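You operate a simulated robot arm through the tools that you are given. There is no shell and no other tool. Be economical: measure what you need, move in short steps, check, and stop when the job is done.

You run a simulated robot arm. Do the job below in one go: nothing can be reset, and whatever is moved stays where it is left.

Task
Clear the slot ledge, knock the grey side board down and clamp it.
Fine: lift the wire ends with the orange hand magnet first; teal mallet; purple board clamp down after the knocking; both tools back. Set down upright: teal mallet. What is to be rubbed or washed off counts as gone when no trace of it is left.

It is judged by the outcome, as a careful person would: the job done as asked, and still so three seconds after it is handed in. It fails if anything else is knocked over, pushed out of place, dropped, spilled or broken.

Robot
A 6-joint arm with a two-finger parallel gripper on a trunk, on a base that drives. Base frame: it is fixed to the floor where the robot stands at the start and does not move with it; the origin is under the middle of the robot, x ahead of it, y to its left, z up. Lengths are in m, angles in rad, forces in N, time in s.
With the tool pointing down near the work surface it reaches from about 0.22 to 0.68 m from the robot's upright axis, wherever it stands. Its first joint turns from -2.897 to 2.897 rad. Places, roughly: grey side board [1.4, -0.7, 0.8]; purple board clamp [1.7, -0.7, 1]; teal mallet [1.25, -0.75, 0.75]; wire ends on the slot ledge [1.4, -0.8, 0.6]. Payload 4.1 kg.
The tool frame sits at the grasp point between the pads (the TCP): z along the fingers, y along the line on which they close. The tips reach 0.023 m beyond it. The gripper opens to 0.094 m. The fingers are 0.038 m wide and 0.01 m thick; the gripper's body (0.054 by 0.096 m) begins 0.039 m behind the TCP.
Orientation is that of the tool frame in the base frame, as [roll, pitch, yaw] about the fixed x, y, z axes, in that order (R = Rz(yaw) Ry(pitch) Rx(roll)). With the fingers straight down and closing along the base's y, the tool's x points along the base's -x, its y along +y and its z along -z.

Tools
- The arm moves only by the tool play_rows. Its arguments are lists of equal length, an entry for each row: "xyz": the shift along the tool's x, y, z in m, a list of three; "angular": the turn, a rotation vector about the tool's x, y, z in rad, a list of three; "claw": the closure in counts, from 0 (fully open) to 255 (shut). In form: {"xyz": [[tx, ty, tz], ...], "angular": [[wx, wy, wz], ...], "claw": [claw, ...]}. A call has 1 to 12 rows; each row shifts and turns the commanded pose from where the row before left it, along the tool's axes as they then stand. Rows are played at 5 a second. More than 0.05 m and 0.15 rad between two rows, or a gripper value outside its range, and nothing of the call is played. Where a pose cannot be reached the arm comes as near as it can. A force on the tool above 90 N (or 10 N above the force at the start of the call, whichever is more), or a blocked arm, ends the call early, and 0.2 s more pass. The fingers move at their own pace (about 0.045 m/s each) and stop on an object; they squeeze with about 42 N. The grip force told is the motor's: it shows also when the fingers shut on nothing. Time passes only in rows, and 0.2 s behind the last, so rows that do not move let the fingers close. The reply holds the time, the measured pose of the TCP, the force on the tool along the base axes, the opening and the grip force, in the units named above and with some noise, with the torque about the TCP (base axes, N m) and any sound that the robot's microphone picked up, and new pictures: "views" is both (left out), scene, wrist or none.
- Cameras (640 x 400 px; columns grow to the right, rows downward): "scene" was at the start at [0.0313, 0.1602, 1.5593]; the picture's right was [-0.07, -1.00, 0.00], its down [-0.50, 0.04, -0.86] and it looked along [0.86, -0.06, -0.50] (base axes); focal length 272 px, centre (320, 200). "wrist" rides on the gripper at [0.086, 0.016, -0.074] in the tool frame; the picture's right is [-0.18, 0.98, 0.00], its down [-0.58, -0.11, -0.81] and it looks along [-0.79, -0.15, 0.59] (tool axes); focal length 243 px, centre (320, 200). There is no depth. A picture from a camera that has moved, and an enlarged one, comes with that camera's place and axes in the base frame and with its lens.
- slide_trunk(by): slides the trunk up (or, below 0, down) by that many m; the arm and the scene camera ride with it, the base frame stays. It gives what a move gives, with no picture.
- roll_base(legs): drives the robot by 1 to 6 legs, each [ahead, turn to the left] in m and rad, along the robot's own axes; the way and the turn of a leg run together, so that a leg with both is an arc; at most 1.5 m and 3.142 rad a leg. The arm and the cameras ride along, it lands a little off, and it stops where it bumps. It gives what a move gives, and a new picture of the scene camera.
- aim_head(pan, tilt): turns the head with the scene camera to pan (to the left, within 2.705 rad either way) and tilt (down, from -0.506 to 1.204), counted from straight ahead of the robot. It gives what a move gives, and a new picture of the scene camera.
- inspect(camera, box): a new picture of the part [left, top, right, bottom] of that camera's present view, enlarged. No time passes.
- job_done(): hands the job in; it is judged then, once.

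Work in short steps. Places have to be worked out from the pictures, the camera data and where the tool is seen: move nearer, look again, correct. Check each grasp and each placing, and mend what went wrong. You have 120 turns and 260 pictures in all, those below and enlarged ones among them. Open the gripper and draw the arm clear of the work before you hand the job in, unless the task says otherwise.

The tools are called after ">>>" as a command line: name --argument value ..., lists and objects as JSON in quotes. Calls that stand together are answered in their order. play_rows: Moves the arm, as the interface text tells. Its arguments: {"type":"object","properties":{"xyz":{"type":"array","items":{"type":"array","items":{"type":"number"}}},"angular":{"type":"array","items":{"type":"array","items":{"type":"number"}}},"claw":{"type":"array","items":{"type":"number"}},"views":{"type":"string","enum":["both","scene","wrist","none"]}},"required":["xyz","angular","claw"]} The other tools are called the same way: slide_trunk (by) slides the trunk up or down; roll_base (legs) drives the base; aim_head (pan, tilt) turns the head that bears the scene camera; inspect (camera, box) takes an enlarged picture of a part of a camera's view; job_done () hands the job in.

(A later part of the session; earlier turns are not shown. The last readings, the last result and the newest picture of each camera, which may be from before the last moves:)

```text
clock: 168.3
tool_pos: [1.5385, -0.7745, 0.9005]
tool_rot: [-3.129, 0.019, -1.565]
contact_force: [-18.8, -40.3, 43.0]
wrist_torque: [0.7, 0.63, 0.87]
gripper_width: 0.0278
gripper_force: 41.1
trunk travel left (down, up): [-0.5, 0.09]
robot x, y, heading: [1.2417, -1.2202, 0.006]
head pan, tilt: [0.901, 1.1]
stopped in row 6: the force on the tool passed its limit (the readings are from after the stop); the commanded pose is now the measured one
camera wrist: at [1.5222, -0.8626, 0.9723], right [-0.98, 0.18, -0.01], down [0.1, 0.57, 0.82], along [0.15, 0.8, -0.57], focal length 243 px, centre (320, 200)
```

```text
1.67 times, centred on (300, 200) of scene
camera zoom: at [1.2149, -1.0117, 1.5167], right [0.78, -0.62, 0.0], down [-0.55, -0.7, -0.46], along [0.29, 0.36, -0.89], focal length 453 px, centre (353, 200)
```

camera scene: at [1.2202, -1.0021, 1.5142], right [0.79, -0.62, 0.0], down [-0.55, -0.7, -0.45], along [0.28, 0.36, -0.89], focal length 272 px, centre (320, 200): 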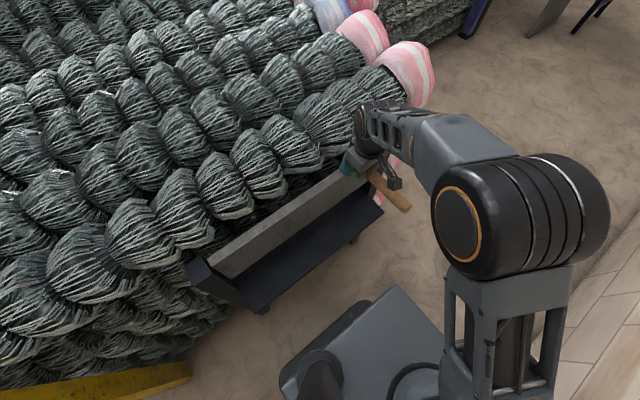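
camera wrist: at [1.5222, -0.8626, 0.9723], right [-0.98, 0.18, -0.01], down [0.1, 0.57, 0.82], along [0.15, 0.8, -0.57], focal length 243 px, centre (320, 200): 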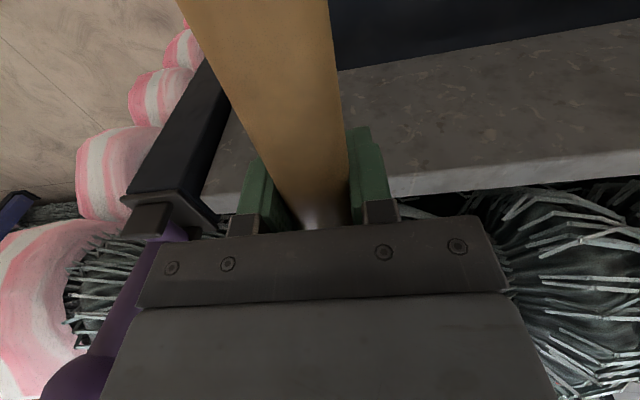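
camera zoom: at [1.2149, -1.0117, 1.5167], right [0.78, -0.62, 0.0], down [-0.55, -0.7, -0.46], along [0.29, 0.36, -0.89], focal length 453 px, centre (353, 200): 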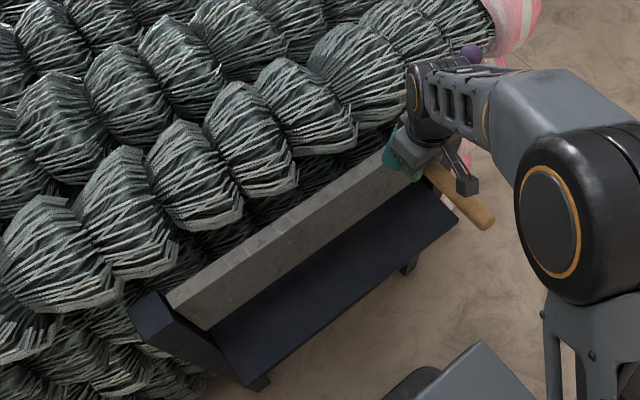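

It stops at the same height (TCP 0.9005) at centre and right: the board is seated level. I lift off and bring the mallet back in front of the board for the return.

>>> play_rows --xyz '[[0, 0, -0.03], [0, 0, -0.04], [0.04, 0, 0], [0.025, 0.04, 0], [0, 0.045, 0], [0, 0.045, 0], [0, 0.045, 0], [0, 0, 0]]' --angular '[[-0.0126, 0.019, 0], [0, 0, 0], [0, 0, 0], [0, 0, 0], [0, 0, 0], [0, 0, 0], [0, 0, 0], [0, 0, 0]]' --claw '[255, 255, 255, 255, 255, 255, 255, 255]' --views "wrist"

>>> inspect --camera "wrist" --box '[360, 0, 640, 200]'

```text
clock: 170.1
tool_pos: [1.3642, -0.8318, 0.9625]
tool_rot: [3.14, -0.002, -1.567]
contact_force: [0.2, 0.3, -3.3]
wrist_torque: [-0.12, -0.03, 0.0]
gripper_width: 0.0273
gripper_force: 41.8
trunk travel left (down, up): [-0.5, 0.09]
robot x, y, heading: [1.2431, -1.2194, 0.002]
head pan, tilt: [0.901, 1.1]
camera wrist: at [1.3498, -0.9197, 1.0358], right [-0.98, 0.18, 0.0], down [0.11, 0.58, 0.81], along [0.14, 0.79, -0.59], focal length 243 px, centre (320, 200)
```

wrist: 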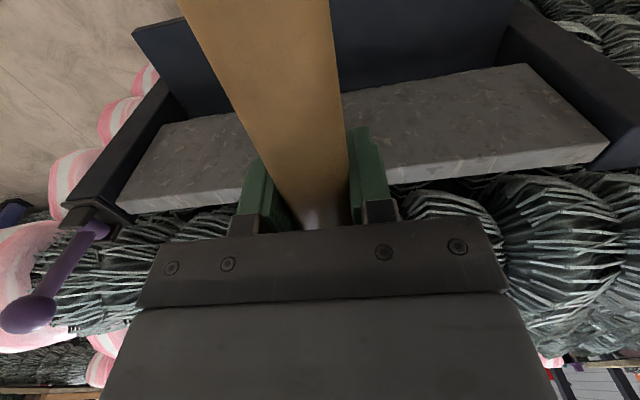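

```text
2.00 times, centred on (500, 100) of wrist
camera zoom: at [1.3498, -0.9197, 1.0358], right [-0.98, 0.18, 0.0], down [0.11, 0.58, 0.81], along [0.14, 0.79, -0.59], focal length 485 px, centre (-40, 400)
```

zoom: 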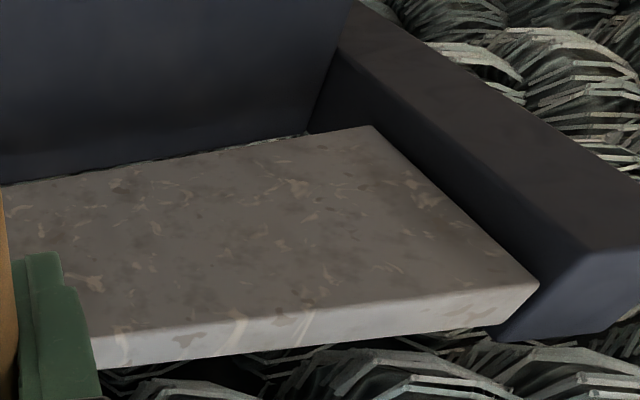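

Same viewpoint as before the knocking: the wide gap is gone and later blows no longer move it, so it is home. I drive back 0.2 m to return the mallet.

>>> roll_base --legs '[[-0.203, 0]]'

>>> play_rows --xyz '[[0, 0, 0], [0, 0, 0]]' --angular '[[0, 0, 0], [0, 0, 0]]' --claw '[255, 255]' --views "none"

```text
clock: 171.7
tool_pos: [1.161, -0.8321, 0.9605]
tool_rot: [3.139, 0.0, -1.569]
contact_force: [-0.5, 0.1, -2.8]
wrist_torque: [-0.13, -0.02, 0.0]
gripper_width: 0.0276
gripper_force: 41.7
trunk travel left (down, up): [-0.5, 0.09]
robot x, y, heading: [1.0357, -1.2206, -0.001]
head pan, tilt: [0.901, 1.1]
camera scene: at [1.0162, -1.0023, 1.5142], right [0.78, -0.62, 0.0], down [-0.55, -0.7, -0.45], along [0.28, 0.36, -0.89], focal length 272 px, centre (320, 200)
```

scene: 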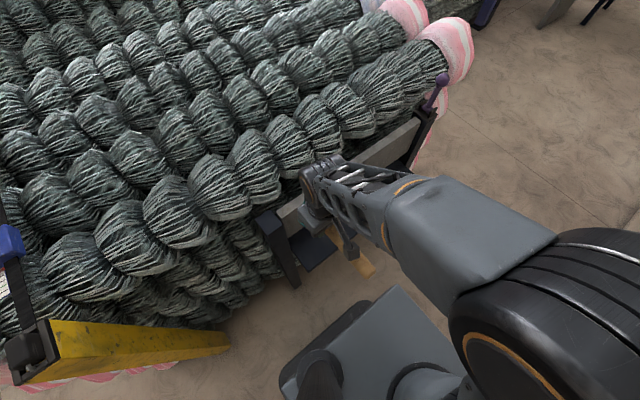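

```text
clock: 172.3
tool_pos: [1.1625, -0.8325, 0.9615]
tool_rot: [3.14, -0.002, -1.567]
contact_force: [-0.2, -1.3, -3.1]
wrist_torque: [-0.15, 0.01, 0.02]
gripper_width: 0.0274
gripper_force: 42.0
trunk travel left (down, up): [-0.5, 0.09]
robot x, y, heading: [1.0348, -1.22, 0.003]
head pan, tilt: [0.901, 1.1]
```

I descend toward the mallet's home spot, stopping 2.5 cm above contact.

>>> play_rows --xyz '[[0.005, 0, 0.045], [0, 0, 0.045], [0, 0, 0.045], [0, 0, 0.045], [0, 0, 0.045], [0, 0, 0.04], [0, 0, 0]]' --angular '[[0, 0, 0], [0, 0, 0], [0, 0, 0], [0, 0, 0], [0, 0, 0], [0, 0, 0], [0, 0, 0]]' --claw '[255, 255, 255, 255, 255, 255, 255]' --views "both"

>>> inspect --camera "scene" --box '[260, 200, 400, 310]'

```text
clock: 173.9
tool_pos: [1.1626, -0.8369, 0.6937]
tool_rot: [3.139, -0.001, -1.57]
contact_force: [0.4, 0.4, -4.5]
wrist_torque: [-0.1, -0.01, 0.01]
gripper_width: 0.0276
gripper_force: 42.1
trunk travel left (down, up): [-0.5, 0.09]
robot x, y, heading: [1.0374, -1.2219, -0.001]
head pan, tilt: [0.901, 1.1]
camera scene: at [1.0167, -1.0021, 1.5142], right [0.78, -0.62, 0.0], down [-0.55, -0.7, -0.45], along [0.28, 0.36, -0.89], focal length 272 px, centre (320, 200)
camera wrist: at [1.1471, -0.9244, 0.7679], right [-0.98, 0.18, 0.0], down [0.11, 0.58, 0.81], along [0.15, 0.79, -0.59], focal length 243 px, centre (320, 200)
```

scene: 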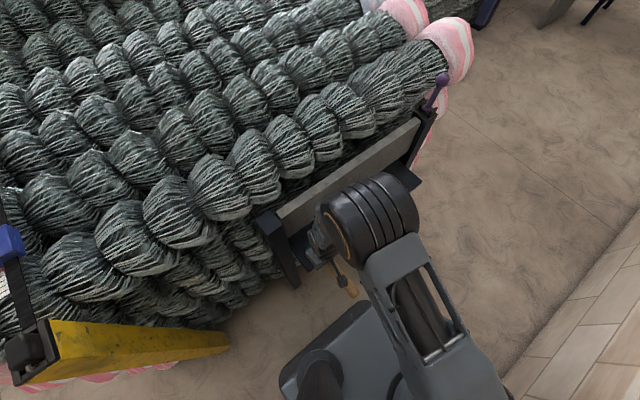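
wrist: 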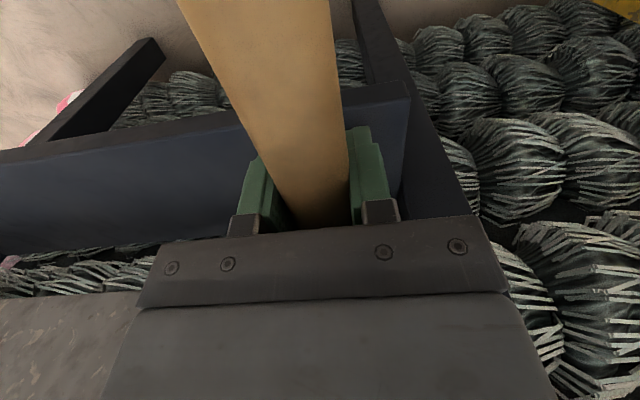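

```text
3.64 times, centred on (330, 255) of scene
camera zoom: at [1.0167, -1.0021, 1.5142], right [0.78, -0.62, 0.0], down [-0.55, -0.7, -0.45], along [0.28, 0.36, -0.89], focal length 989 px, centre (284, 0)
```

zoom: 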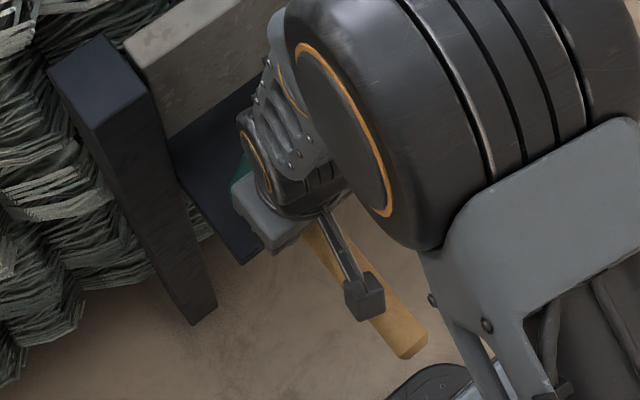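

I lower the last bit in small steps until touch.

>>> play_rows --xyz '[[0, 0, 0.012], [0, 0, 0.008], [0, 0, 0.004], [0, 0, 0]]' --angular '[[0, 0, 0], [0, 0, 0], [0, 0, 0], [0, 0, 0]]' --claw '[255, 255, 255, 255]' --views "none"

```text
clock: 174.9
tool_pos: [1.1614, -0.8382, 0.6707]
tool_rot: [3.139, -0.002, -1.569]
contact_force: [-0.4, -0.9, -3.1]
wrist_torque: [-0.15, 0.0, 0.0]
gripper_width: 0.0273
gripper_force: 41.6
trunk travel left (down, up): [-0.5, 0.09]
robot x, y, heading: [1.0343, -1.2184, -0.001]
head pan, tilt: [0.901, 1.1]
```

>>> play_rows --xyz '[[0, 0, 0.003], [0, 0, 0.002], [0, 0, 0]]' --angular '[[0, 0, 0], [0, 0, 0], [0, 0, 0]]' --claw '[255, 255, 255]' --views "none"

```text
clock: 175.7
tool_pos: [1.1612, -0.8374, 0.6669]
tool_rot: [3.138, -0.001, -1.57]
contact_force: [-1.2, -1.6, -1.2]
wrist_torque: [-0.08, 0.02, 0.05]
gripper_width: 0.0275
gripper_force: 42.5
trunk travel left (down, up): [-0.5, 0.09]
robot x, y, heading: [1.0347, -1.2191, -0.001]
head pan, tilt: [0.901, 1.1]
```

Touching lightly at 0.667, matching the pick height. I settle 1 mm more, open, wait, and rise.

>>> play_rows --xyz '[[0, 0, 0.001], [0, 0, 0], [0, 0, 0], [0, 0, 0], [0, 0, 0], [0, 0, 0], [0, 0, -0.03], [0, 0, -0.045], [0, 0, -0.045], [0, 0, -0.045], [0, 0, -0.045], [0, 0, 0]]' --angular '[[0, 0, 0], [0, 0, 0], [0, 0, 0], [0, 0, 0], [0, 0, 0], [0, 0, 0], [0, 0, 0], [0, 0, 0], [0, 0, 0], [0, 0, 0], [0, 0, 0], [0, 0, 0]]' --claw '[255, 255, 0, 0, 0, 0, 0, 0, 0, 0, 0, 0]' --views "both"

```text
clock: 178.3
tool_pos: [1.1616, -0.8373, 0.8774]
tool_rot: [3.14, -0.001, -1.569]
contact_force: [0.6, 0.6, 0.4]
wrist_torque: [0.03, 0.0, 0.0]
gripper_width: 0.0941
gripper_force: 0.1
trunk travel left (down, up): [-0.5, 0.09]
robot x, y, heading: [1.0378, -1.2171, -0.002]
head pan, tilt: [0.901, 1.1]
camera scene: at [1.0165, -1.0028, 1.5143], right [0.78, -0.62, 0.0], down [-0.55, -0.7, -0.45], along [0.28, 0.36, -0.89], focal length 272 px, centre (320, 200)
camera wrist: at [1.1465, -0.9239, 0.9525], right [-0.98, 0.18, 0.0], down [0.11, 0.58, 0.81], along [0.15, 0.79, -0.59], focal length 243 px, centre (320, 200)
```

scene: 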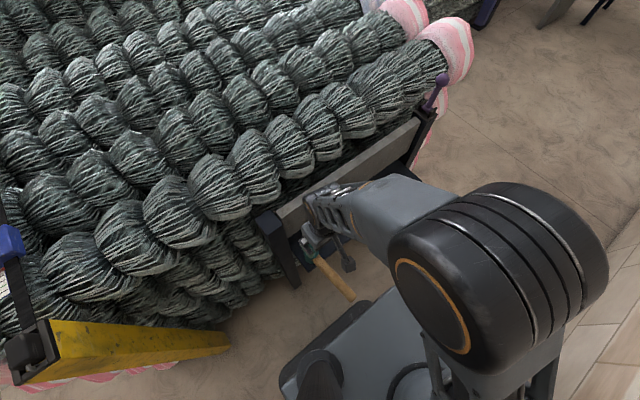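
wrist: 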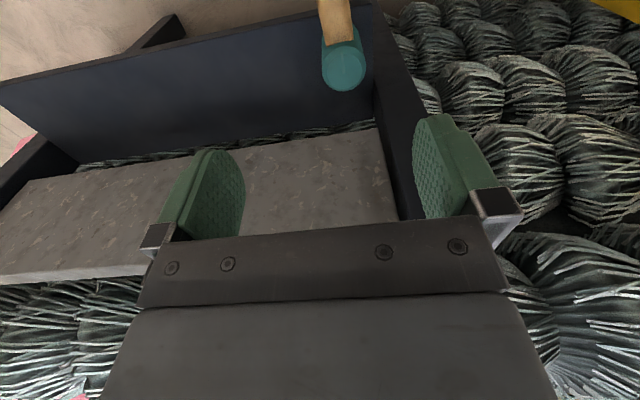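

Mallet stands upright at its place. Now the clamp: I raise and draw the tool back, then drive ahead toward it.

>>> play_rows --xyz '[[0, 0, -0.045], [0.02, 0, -0.045], [0.03, 0, -0.035], [0.03, -0.02, -0.03], [0, 0, 0]]' --angular '[[0, 0, 0], [0, 0, 0], [0, 0, 0], [0, 0, 0], [0, 0, 0]]' --claw '[0, 0, 0, 0, 0]' --views "none"

>>> roll_base --legs '[[0.38, 0]]'

>>> aim_head --pan 0.9 --tilt 0.9

>>> play_rows --xyz '[[0, 0, 0]]' --angular '[[0, 0, 0]]' --claw '[0]' --views "wrist"

```text
clock: 179.5
tool_pos: [1.1812, -0.9202, 1.0334]
tool_rot: [-3.141, -0.003, -1.57]
contact_force: [0.0, -1.0, 0.7]
wrist_torque: [0.01, -0.01, -0.04]
gripper_width: 0.0943
gripper_force: 0.1
trunk travel left (down, up): [-0.5, 0.09]
robot x, y, heading: [1.0351, -1.2176, -0.002]
head pan, tilt: [0.901, 1.1]
```

```text
clock: 182.0
tool_pos: [1.5671, -0.92, 1.033]
tool_rot: [3.14, -0.003, -1.572]
contact_force: [0.0, -0.1, 0.2]
wrist_torque: [-0.04, 0.0, -0.01]
gripper_width: 0.0939
gripper_force: 0.1
trunk travel left (down, up): [-0.5, 0.09]
robot x, y, heading: [1.4227, -1.2182, -0.001]
head pan, tilt: [0.901, 1.1]
camera scene: at [1.4018, -1.0035, 1.5143], right [0.78, -0.62, 0.0], down [-0.56, -0.7, -0.45], along [0.28, 0.35, -0.89], focal length 272 px, centre (320, 200)
```

scene: 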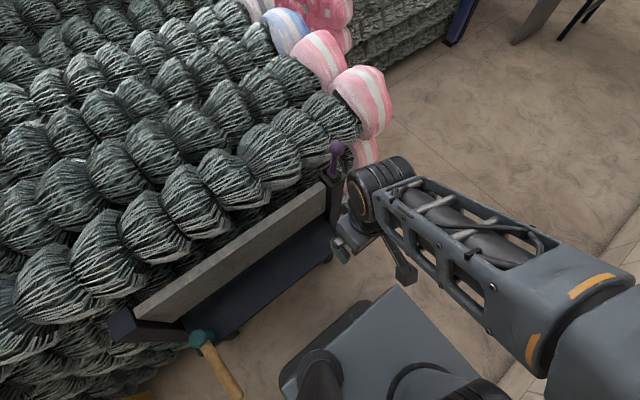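

```text
clock: 182.7
tool_pos: [1.5675, -0.9195, 1.031]
tool_rot: [3.14, -0.002, -1.573]
contact_force: [0.3, 0.1, 0.0]
wrist_torque: [-0.01, 0.01, 0.01]
gripper_width: 0.0942
gripper_force: 0.1
trunk travel left (down, up): [-0.5, 0.09]
robot x, y, heading: [1.4202, -1.2184, 0.0]
head pan, tilt: [0.901, 0.901]
camera scene: at [1.4092, -0.9939, 1.5281], right [0.78, -0.62, 0.0], down [-0.49, -0.61, -0.62], along [0.39, 0.48, -0.78], focal length 272 px, centre (320, 200)
```

scene: 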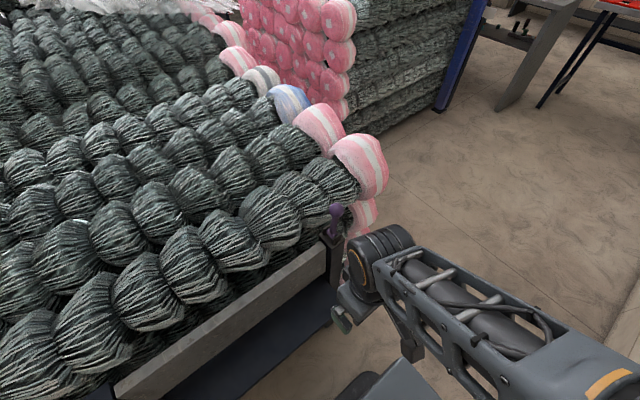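

```text
clock: 183.1
tool_pos: [1.5678, -0.9204, 1.0323]
tool_rot: [3.141, -0.002, -1.572]
contact_force: [0.1, 0.0, -0.3]
wrist_torque: [0.0, 0.04, 0.02]
gripper_width: 0.0938
gripper_force: 0.0
trunk travel left (down, up): [-0.5, 0.09]
robot x, y, heading: [1.4196, -1.2172, -0.005]
head pan, tilt: [0.901, 0.901]
camera wrist: at [1.5519, -1.0072, 1.1067], right [-0.98, 0.19, 0.0], down [0.11, 0.58, 0.81], along [0.15, 0.79, -0.59], focal length 243 px, centre (320, 200)
```

wrist: 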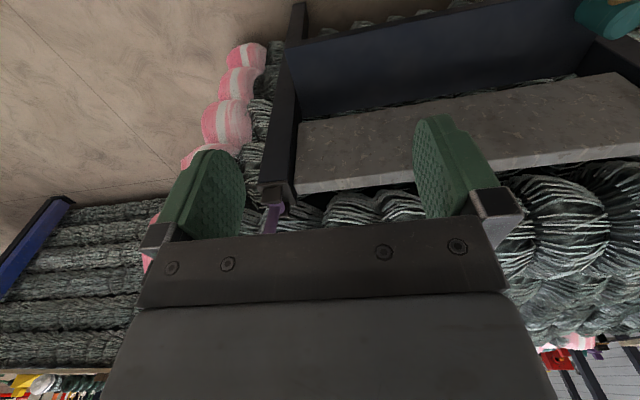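

I enlarge the clamp in both views.

>>> inspect --camera "scene" --box '[290, 180, 400, 300]'

>>> inspect --camera "wrist" --box '[220, 150, 340, 250]'

```text
3.33 times, centred on (345, 240) of scene
camera zoom: at [1.4093, -0.9939, 1.5281], right [0.78, -0.62, 0.0], down [-0.49, -0.61, -0.62], along [0.39, 0.48, -0.78], focal length 907 px, centre (237, 67)
```

zoom: 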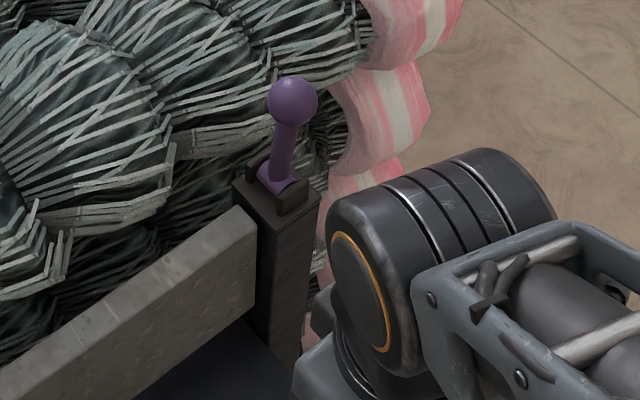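

```text
4.00 times, centred on (280, 200) of wrist
camera zoom: at [1.5519, -1.0072, 1.1067], right [-0.98, 0.19, 0.0], down [0.11, 0.58, 0.81], along [0.15, 0.79, -0.59], focal length 970 px, centre (480, 200)
```

zoom: 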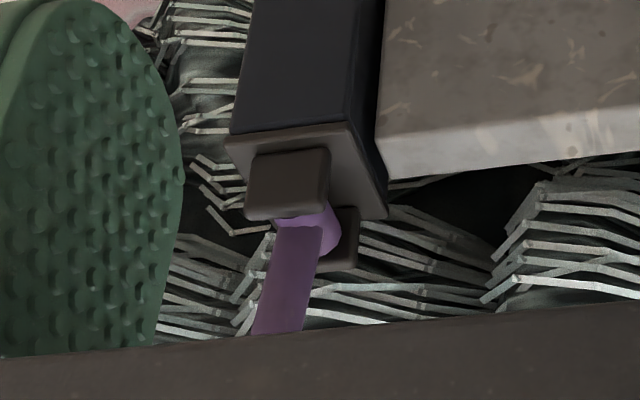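

The hinge lugs lie fore and aft, so the lever (ball at ≈(1.69,−0.712,0.99), pivot ≈(1.68,−0.712,0.885)) swings in x–z; clamping means bringing it over onto the board toward −x. I drive 0.1 m ahead and close the fingers for pushing.

>>> roll_base --legs '[[0.1, 0]]'

>>> play_rows --xyz '[[0, -0.04, -0.02], [0, -0.04, -0.02], [0, -0.02, -0.02], [0, 0, 0], [0, 0, 0]]' --angular '[[0, 0, 0], [0, 0, 0], [0, 0, 0], [0, 0, 0], [0, 0, 0]]' --claw '[255, 255, 255, 255, 255]' --views "both"

>>> inspect --camera "scene" --box '[220, 160, 360, 290]'

```text
clock: 184.2
tool_pos: [1.6669, -0.9204, 1.033]
tool_rot: [3.141, -0.001, -1.571]
contact_force: [1.4, -0.3, 0.0]
wrist_torque: [-0.02, 0.01, 0.02]
gripper_width: 0.0938
gripper_force: 0.0
trunk travel left (down, up): [-0.5, 0.09]
robot x, y, heading: [1.5191, -1.2211, -0.004]
head pan, tilt: [0.901, 0.901]
camera scene: at [1.5083, -0.9943, 1.5281], right [0.78, -0.62, 0.0], down [-0.49, -0.61, -0.62], along [0.39, 0.49, -0.78], focal length 272 px, centre (320, 200)
```

scene: 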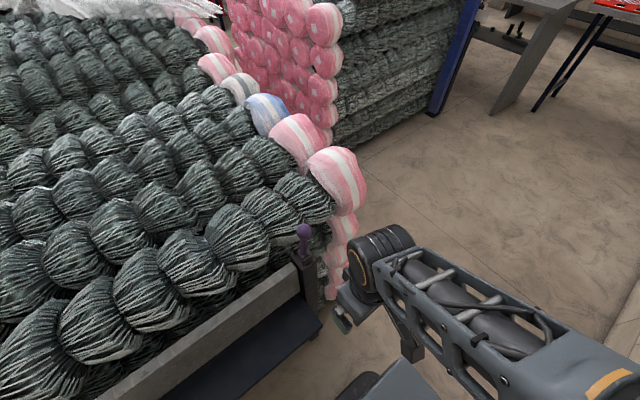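

```text
clock: 185.4
tool_pos: [1.7668, -0.9204, 1.0925]
tool_rot: [-3.142, -0.003, -1.573]
contact_force: [0.6, -0.5, 0.2]
wrist_torque: [0.03, -0.02, -0.01]
gripper_width: 0.0
gripper_force: 13.9
trunk travel left (down, up): [-0.5, 0.09]
robot x, y, heading: [1.5169, -1.2173, -0.005]
head pan, tilt: [0.901, 0.901]
camera scene: at [1.5078, -0.9942, 1.5281], right [0.78, -0.62, 0.0], down [-0.49, -0.61, -0.62], along [0.39, 0.49, -0.78], focal length 272 px, centre (320, 200)
camera wrist: at [1.7509, -1.0074, 1.1665], right [-0.98, 0.19, 0.0], down [0.11, 0.58, 0.81], along [0.15, 0.79, -0.59], focal length 243 px, centre (320, 200)
```

scene: 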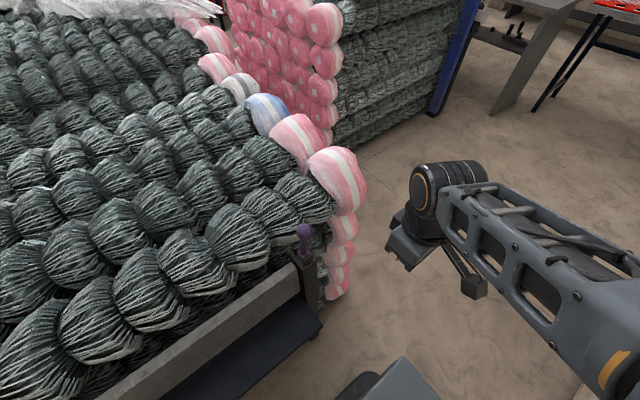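
wrist: 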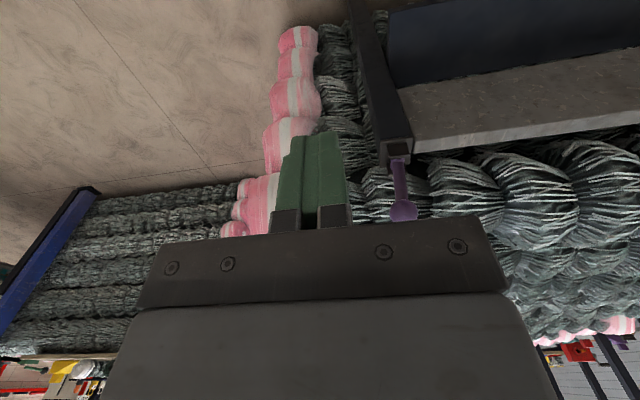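

```text
3.08 times, centred on (290, 225) of scene
camera zoom: at [1.5078, -0.9942, 1.5281], right [0.78, -0.62, 0.0], down [-0.49, -0.61, -0.62], along [0.39, 0.49, -0.78], focal length 837 px, centre (412, 123)
```

zoom: 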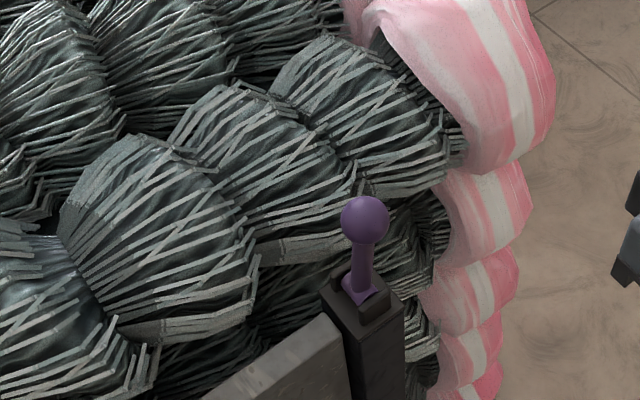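

Ball ≈(1.69,−0.709,0.987), pivot ≈(1.68,−0.708,0.88), lever nearly vertical. I move the closed fingers to the +x side of the ball at safe height.

>>> play_rows --xyz '[[-0.048, 0.005, 0], [-0.048, 0.005, 0], [-0.048, 0.005, 0], [-0.046, 0.005, 0], [0, 0, 0.04], [0, 0, 0]]' --angular '[[0, 0, 0], [0, 0, 0], [0, 0, 0], [0, 0, 0], [0, 0, 0], [0, 0, 0]]' --claw '[255, 255, 255, 255, 255, 255]' --views "both"

>>> inspect --camera "scene" --box '[220, 140, 400, 290]'

```text
clock: 186.8
tool_pos: [1.7464, -0.7314, 1.0507]
tool_rot: [3.14, 0.0, -1.573]
contact_force: [0.1, -0.8, 0.6]
wrist_torque: [-0.02, 0.01, 0.0]
gripper_width: 0.0
gripper_force: 41.9
trunk travel left (down, up): [-0.5, 0.09]
robot x, y, heading: [1.5231, -1.2232, -0.006]
head pan, tilt: [0.901, 0.901]
camera scene: at [1.5079, -0.9944, 1.5281], right [0.78, -0.62, 0.0], down [-0.49, -0.61, -0.62], along [0.39, 0.49, -0.78], focal length 272 px, centre (320, 200)
camera wrist: at [1.7294, -0.8191, 1.125], right [-0.98, 0.19, 0.0], down [0.11, 0.58, 0.81], along [0.15, 0.79, -0.59], focal length 243 px, centre (320, 200)
```

scene: 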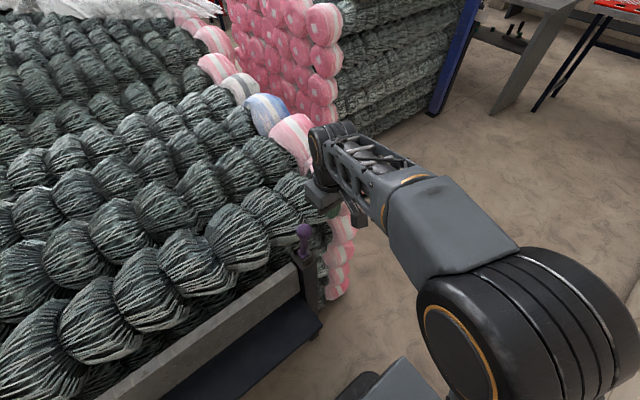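
wrist: 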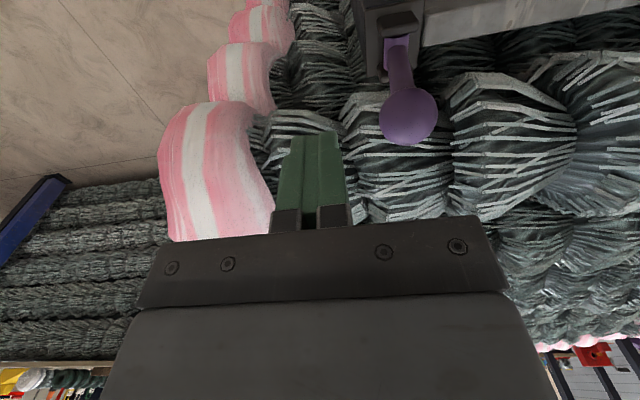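

```text
2.67 times, centred on (310, 215) of scene
camera zoom: at [1.5079, -0.9944, 1.5281], right [0.78, -0.62, 0.0], down [-0.49, -0.61, -0.62], along [0.39, 0.49, -0.78], focal length 725 px, centre (347, 160)
```

zoom: 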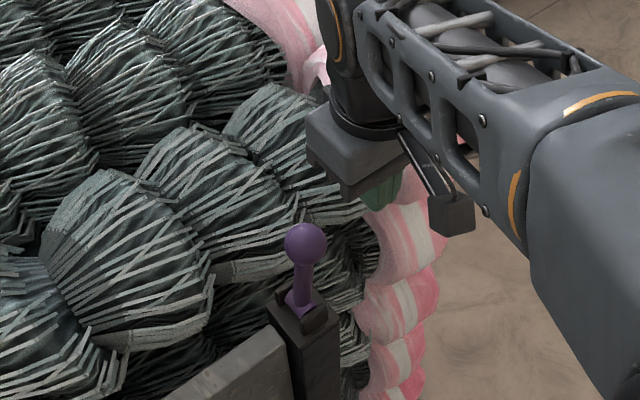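

Ball confirmed at (1.691,−0.715). I lower the fingertips beside it in steps.

>>> play_rows --xyz '[[0, 0, 0.02], [0, 0, 0.02], [0, 0, 0.02], [0, 0, 0]]' --angular '[[0, 0, 0], [0, 0, 0], [0, 0, 0], [0, 0, 0]]' --claw '[255, 255, 255, 255]' --views "wrist"

```text
clock: 187.8
tool_pos: [1.7447, -0.7314, 0.9922]
tool_rot: [3.14, -0.002, -1.575]
contact_force: [-0.1, 0.2, -0.6]
wrist_torque: [0.03, 0.02, -0.01]
gripper_width: 0.0001
gripper_force: 42.1
trunk travel left (down, up): [-0.5, 0.09]
robot x, y, heading: [1.5206, -1.2196, -0.005]
head pan, tilt: [0.901, 0.901]
camera wrist: at [1.7297, -0.8186, 1.0661], right [-0.98, 0.19, 0.0], down [0.11, 0.58, 0.81], along [0.15, 0.79, -0.59], focal length 243 px, centre (320, 200)
```

wrist: 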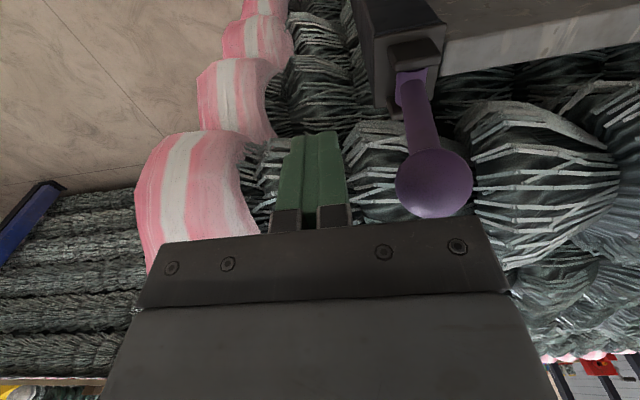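

I shift 1 cm toward +y and push the ball toward −x, following its arc to about 45°.

>>> play_rows --xyz '[[-0.01, 0.02, 0], [0, 0.025, 0.002], [0, 0.02, 0.003], [0, 0.02, 0.007], [0, 0.02, 0.012], [0, 0, 0]]' --angular '[[0, 0, 0], [0, 0, 0], [0, 0, 0], [0, 0, 0], [0, 0, 0], [0, 0, 0]]' --claw '[255, 255, 255, 255, 255, 255]' --views "both"

>>> inspect --camera "scene" --box '[220, 140, 400, 290]'

```text
clock: 188.6
tool_pos: [1.7167, -0.7212, 0.9912]
tool_rot: [-3.122, 0.019, -1.601]
contact_force: [41.6, 0.5, -2.0]
wrist_torque: [-0.02, -0.09, -0.51]
gripper_width: 0.0
gripper_force: 42.1
trunk travel left (down, up): [-0.5, 0.09]
robot x, y, heading: [1.5195, -1.2214, -0.027]
head pan, tilt: [0.901, 0.901]
stopped in row 3: the force on the tool passed its limit (the readings are from after the stop); the commanded pose is now the measured one
camera scene: at [1.5199, -0.9934, 1.5278], right [0.77, -0.64, 0.0], down [-0.51, -0.6, -0.62], along [0.4, 0.48, -0.79], focal length 272 px, centre (320, 200)
camera wrist: at [1.6973, -0.8089, 1.0636], right [-0.98, 0.21, -0.02], down [0.11, 0.56, 0.82], along [0.18, 0.8, -0.58], focal length 243 px, centre (320, 200)
```

scene: 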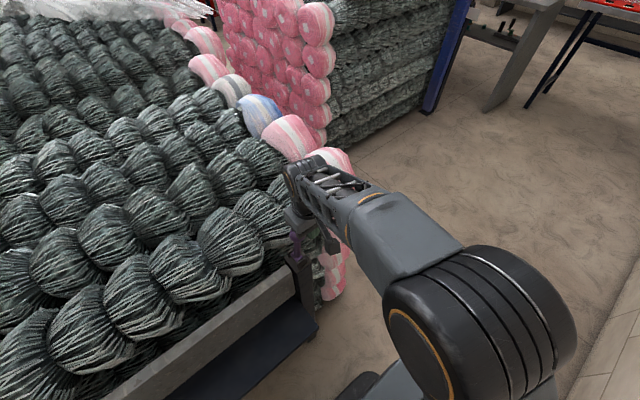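
wrist: 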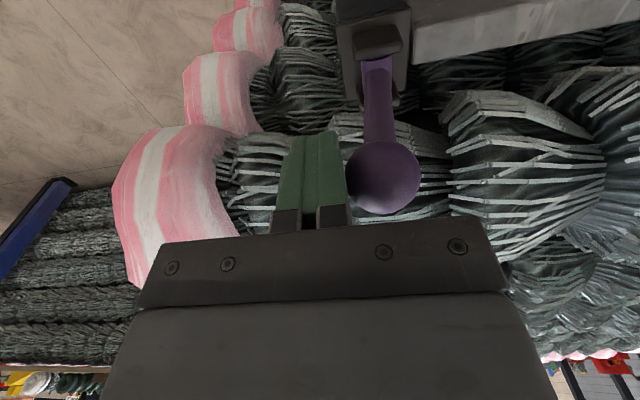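

```text
2.67 times, centred on (310, 215) of scene
camera zoom: at [1.5199, -0.9934, 1.5278], right [0.77, -0.64, 0.0], down [-0.51, -0.6, -0.62], along [0.4, 0.48, -0.79], focal length 725 px, centre (347, 160)
```

zoom: 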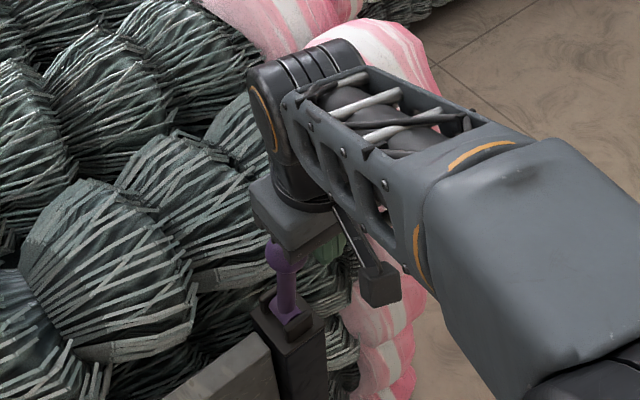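

The lever does not yield toward −x (firm stop, robot got nudged). The closing swing may be the other way or need a test; I back off, go over the ball, and set the fingers on its −x side.

>>> play_rows --xyz '[[0, -0.02, 0], [0, 0, -0.045], [0, 0, -0.04], [0, 0.045, 0], [0, 0.045, 0], [0, 0, 0]]' --angular '[[-0.0196, 0.019, -0.03], [0, 0, 0], [0, 0, 0], [0, 0, 0], [0, 0, 0], [0, 0, 0]]' --claw '[255, 255, 255, 255, 255, 255]' --views "both"

>>> inspect --camera "wrist" --box '[160, 0, 420, 220]'

>>> inspect --camera "scene" --box '[240, 180, 360, 290]'

```text
clock: 190.0
tool_pos: [1.6378, -0.7206, 1.0765]
tool_rot: [3.137, -0.004, -1.567]
contact_force: [0.3, -0.5, -0.8]
wrist_torque: [0.01, -0.02, 0.0]
gripper_width: 0.0
gripper_force: 41.8
trunk travel left (down, up): [-0.5, 0.09]
robot x, y, heading: [1.5159, -1.2211, -0.011]
head pan, tilt: [0.901, 0.901]
camera scene: at [1.5126, -0.9941, 1.5281], right [0.77, -0.64, 0.0], down [-0.5, -0.6, -0.62], along [0.4, 0.48, -0.78], focal length 272 px, centre (320, 200)
camera wrist: at [1.6217, -0.8075, 1.1518], right [-0.98, 0.18, 0.0], down [0.11, 0.59, 0.8], along [0.14, 0.79, -0.6], focal length 243 px, centre (320, 200)
```

scene: 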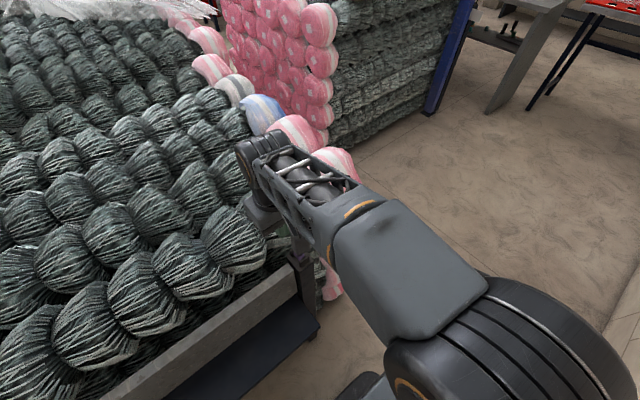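
wrist: 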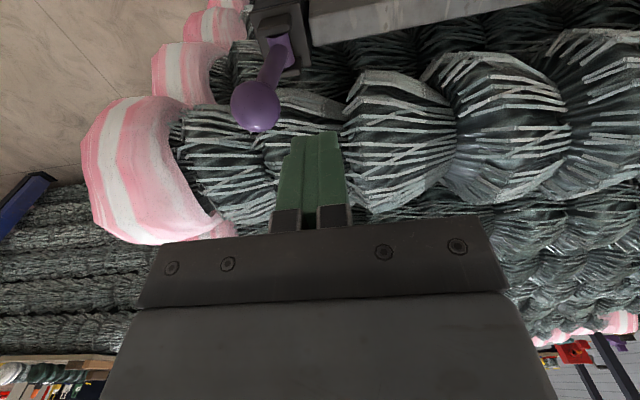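

```text
1.82 times, centred on (290, 110) of wrist
camera zoom: at [1.6217, -0.8075, 1.1518], right [-0.98, 0.18, 0.0], down [0.11, 0.59, 0.8], along [0.14, 0.79, -0.6], focal length 441 px, centre (374, 364)
```

zoom: 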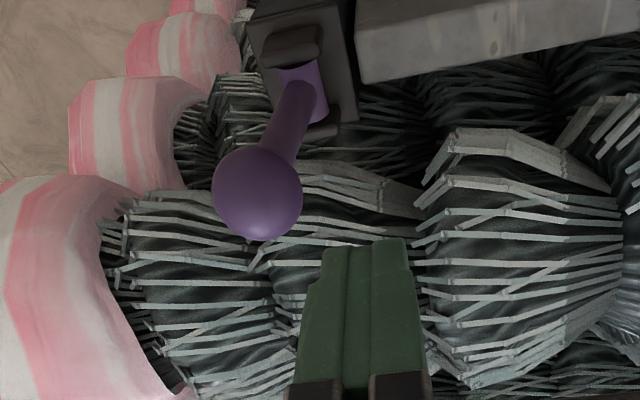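

```text
3.64 times, centred on (300, 235) of scene
camera zoom: at [1.5126, -0.9941, 1.5281], right [0.77, -0.64, 0.0], down [-0.5, -0.6, -0.62], along [0.4, 0.48, -0.78], focal length 989 px, centre (393, 73)
```

zoom: 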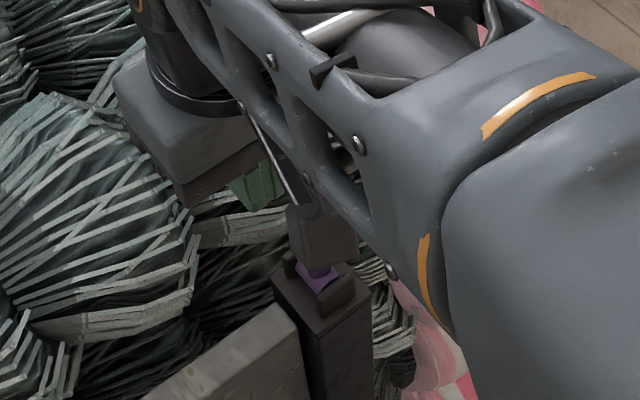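

The hinge axis is along y for sure. I lower the fingers on the −x side of the ball and push gently toward +x as a test.

>>> play_rows --xyz '[[0, 0.005, 0.03], [0, 0, 0.03], [0, 0, 0.028], [0, -0.02, 0], [0, -0.012, 0], [0, -0.012, 0], [0, 0, 0]]' --angular '[[0, 0, 0], [0, 0, 0], [0, 0, 0], [0, 0, 0], [0, 0, 0], [0, 0, 0], [0, 0, 0]]' --claw '[255, 255, 255, 255, 255, 255, 255]' --views "wrist"

```text
clock: 191.6
tool_pos: [1.6766, -0.721, 0.9894]
tool_rot: [3.137, -0.005, -1.565]
contact_force: [-1.5, -0.7, -0.1]
wrist_torque: [0.02, -0.02, -0.01]
gripper_width: 0.0002
gripper_force: 42.6
trunk travel left (down, up): [-0.5, 0.09]
robot x, y, heading: [1.5155, -1.2189, -0.013]
head pan, tilt: [0.901, 0.901]
camera wrist: at [1.6614, -0.8082, 1.0636], right [-0.98, 0.18, 0.0], down [0.11, 0.59, 0.8], along [0.14, 0.79, -0.6], focal length 243 px, centre (320, 200)
```

wrist: 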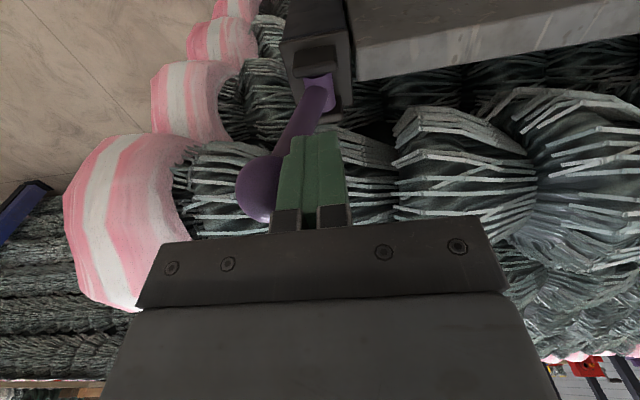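

It swings freely toward +x, so that is the closing direction. I follow the arc to about 45°, then move over the ball.

>>> play_rows --xyz '[[0, -0.015, 0.004], [0, -0.014, 0.006], [0, -0.012, 0.008], [0, -0.01, 0.008], [0, 0, 0]]' --angular '[[0, 0, 0], [0, 0, 0], [0, 0, 0], [0, 0, 0], [0, 0, 0]]' --claw '[255, 255, 255, 255, 255]' --views "both"

>>> inspect --camera "scene" --box '[240, 140, 400, 300]'

```text
clock: 192.8
tool_pos: [1.7259, -0.7212, 0.9629]
tool_rot: [3.138, -0.003, -1.563]
contact_force: [0.1, 0.5, -0.2]
wrist_torque: [-0.02, 0.02, -0.01]
gripper_width: 0.0002
gripper_force: 41.8
trunk travel left (down, up): [-0.5, 0.09]
robot x, y, heading: [1.5182, -1.2231, -0.02]
head pan, tilt: [0.901, 0.901]
camera scene: at [1.5127, -0.994, 1.5281], right [0.77, -0.64, 0.0], down [-0.5, -0.6, -0.62], along [0.4, 0.48, -0.78], focal length 272 px, centre (320, 200)
camera wrist: at [1.7121, -0.8079, 1.037], right [-0.98, 0.18, 0.0], down [0.11, 0.59, 0.8], along [0.14, 0.79, -0.6], focal length 243 px, centre (320, 200)
```

scene: 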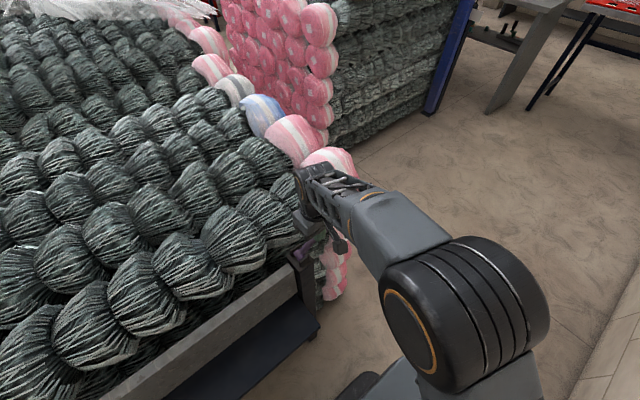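
wrist: 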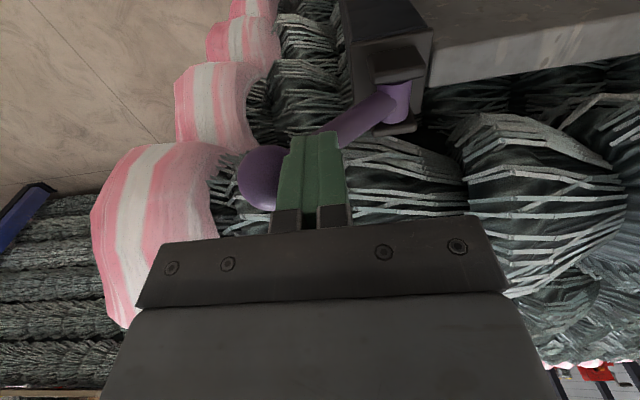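

```text
2.50 times, centred on (320, 220) of scene
camera zoom: at [1.5127, -0.994, 1.5281], right [0.77, -0.64, 0.0], down [-0.5, -0.6, -0.62], along [0.4, 0.48, -0.78], focal length 680 px, centre (320, 150)
```

zoom: 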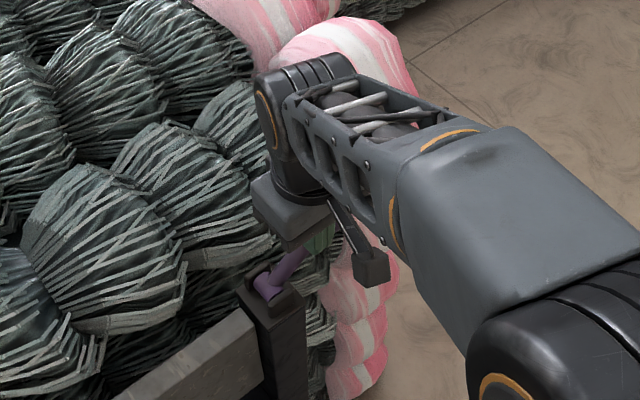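

Lever is at about 45° and stays. I go over the ball and press it down.

>>> play_rows --xyz '[[0, 0.005, -0.025], [0, 0, -0.025], [0, -0.022, 0], [0, -0.022, 0], [0, -0.004, 0.02], [0, -0.006, 0.02], [0, -0.006, 0.02], [0, -0.004, 0.015], [0, 0, 0]]' --angular '[[0, 0, 0], [0, 0, 0], [0, 0, 0], [0, 0, 0], [0, 0, 0], [0, 0, 0], [0, 0, 0], [0, 0, 0], [0, 0, 0]]' --claw '[255, 255, 255, 255, 255, 255, 255, 255, 255]' --views "wrist"

```text
clock: 194.6
tool_pos: [1.7903, -0.7185, 0.9611]
tool_rot: [-3.128, 0.031, -1.566]
contact_force: [1.9, -18.7, 35.9]
wrist_torque: [-0.05, 0.27, 0.12]
gripper_width: 0.0
gripper_force: 42.0
trunk travel left (down, up): [-0.5, 0.09]
robot x, y, heading: [1.5214, -1.2184, -0.03]
head pan, tilt: [0.901, 0.901]
stopped in row 9: the force on the tool passed its limit (the readings are from after the stop); the commanded pose is now the measured one
camera wrist: at [1.7732, -0.8089, 1.0319], right [-0.98, 0.18, -0.01], down [0.09, 0.56, 0.83], along [0.15, 0.81, -0.56], focal length 243 px, centre (320, 200)
```

wrist: 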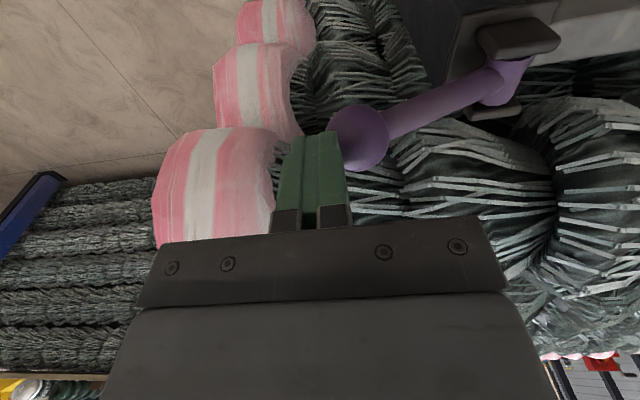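

The fingers overshot past the ball and touched the coil. I rise, shift 2 cm back toward −x and 1.5 cm toward −y, and press on the ball.

>>> play_rows --xyz '[[0, 0, -0.025], [0, 0, -0.01], [0.015, 0.02, 0], [0, 0, 0.012], [0, 0, 0.012], [0, -0.003, 0.012], [0, 0, 0]]' --angular '[[-0.0136, 0.031, 0], [0, 0, 0], [0, 0, 0], [0, 0, 0], [0, 0, 0], [0, 0, 0], [0, 0, 0]]' --claw '[255, 255, 255, 255, 255, 255, 255]' --views "both"

```text
clock: 196.2
tool_pos: [1.769, -0.7319, 0.9642]
tool_rot: [-3.139, 0.011, -1.565]
contact_force: [-12.0, -6.7, 64.4]
wrist_torque: [1.12, 0.34, -0.54]
gripper_width: 0.0
gripper_force: 42.2
trunk travel left (down, up): [-0.5, 0.09]
robot x, y, heading: [1.5196, -1.2205, -0.02]
head pan, tilt: [0.901, 0.901]
camera scene: at [1.5093, -1.0002, 1.5299], right [0.77, -0.64, 0.0], down [-0.5, -0.6, -0.63], along [0.4, 0.48, -0.78], focal length 272 px, centre (320, 200)
camera wrist: at [1.7535, -0.8198, 1.0366], right [-0.98, 0.18, 0.0], down [0.1, 0.57, 0.81], along [0.15, 0.8, -0.58], focal length 243 px, centre (320, 200)
```

scene: 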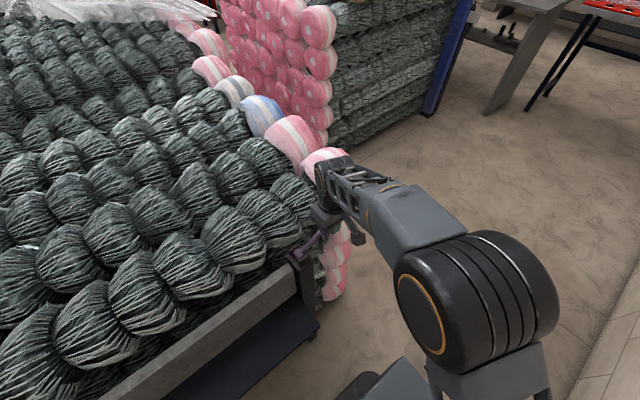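
wrist: 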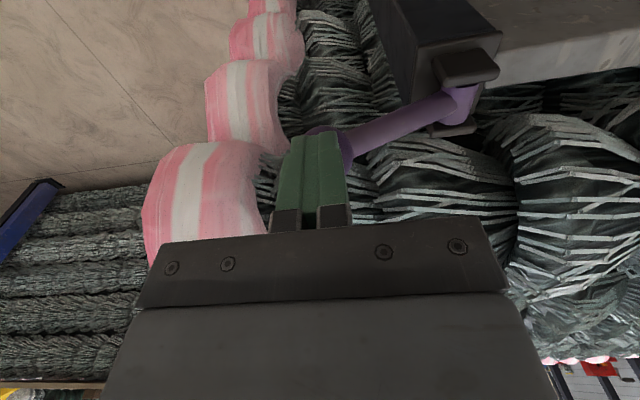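

Both presses contacted the ball itself (lever angle ≈67°) and it now stops firmly at 64 N: the clamp is at its lower stop. I retreat and look.

>>> play_rows --xyz '[[0, 0, -0.04], [0, 0, -0.045], [0.045, 0, -0.01], [0.045, 0, 0], [0.045, 0, 0], [0.045, 0, 0], [0, 0, 0]]' --angular '[[0, 0.01, 0], [0, 0, 0], [0, 0, 0], [0, 0, 0], [0, 0, 0], [0, 0, 0], [0, 0, 0]]' --claw '[255, 255, 255, 255, 255, 255, 255]' --views "both"

>>> inspect --camera "scene" --box '[230, 180, 380, 310]'

>>> inspect --camera "wrist" --box '[320, 60, 560, 240]'

```text
clock: 197.8
tool_pos: [1.7729, -0.9118, 1.0496]
tool_rot: [3.138, -0.017, -1.565]
contact_force: [-1.5, 0.0, 0.2]
wrist_torque: [0.0, 0.0, -0.01]
gripper_width: 0.0001
gripper_force: 41.9
trunk travel left (down, up): [-0.5, 0.09]
robot x, y, heading: [1.5196, -1.2162, -0.027]
head pan, tilt: [0.901, 0.901]
camera scene: at [1.5137, -0.9944, 1.5281], right [0.77, -0.64, 0.0], down [-0.5, -0.6, -0.62], along [0.4, 0.48, -0.78], focal length 272 px, centre (320, 200)
camera wrist: at [1.7591, -0.9984, 1.1255], right [-0.98, 0.18, 0.0], down [0.11, 0.6, 0.8], along [0.14, 0.78, -0.61], focal length 243 px, centre (320, 200)
```

scene: 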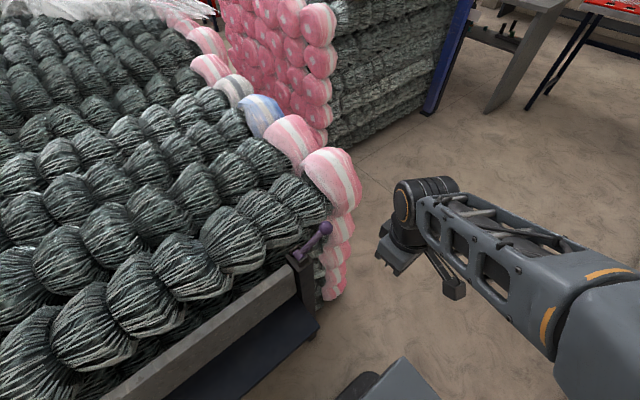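
wrist: 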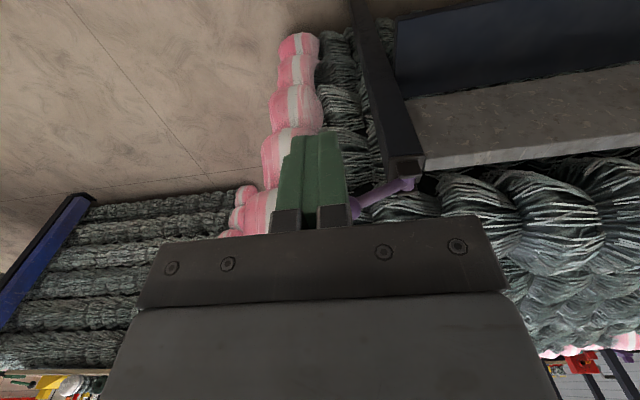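

```text
3.08 times, centred on (305, 245) of scene
camera zoom: at [1.5137, -0.9944, 1.5281], right [0.77, -0.64, 0.0], down [-0.5, -0.6, -0.62], along [0.4, 0.48, -0.78], focal length 837 px, centre (366, 62)
```

zoom: 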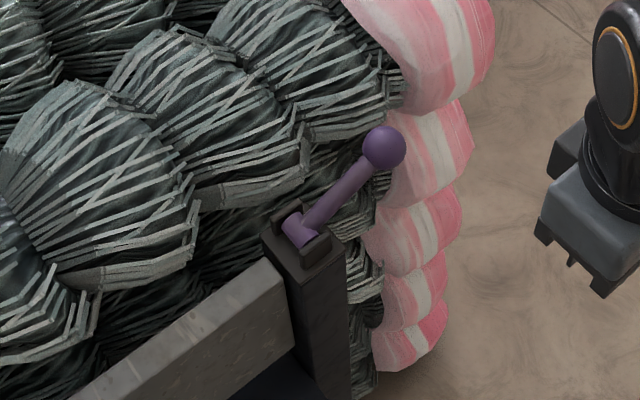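

```text
2.22 times, centred on (440, 150) of wrist
camera zoom: at [1.7591, -0.9984, 1.1255], right [-0.98, 0.18, 0.0], down [0.11, 0.6, 0.8], along [0.14, 0.78, -0.61], focal length 539 px, centre (53, 311)
```

zoom: 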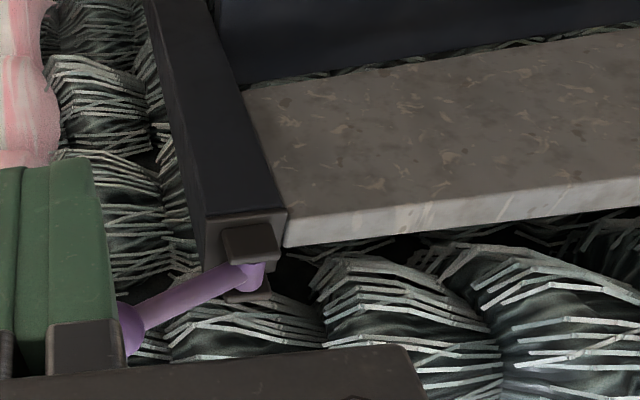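

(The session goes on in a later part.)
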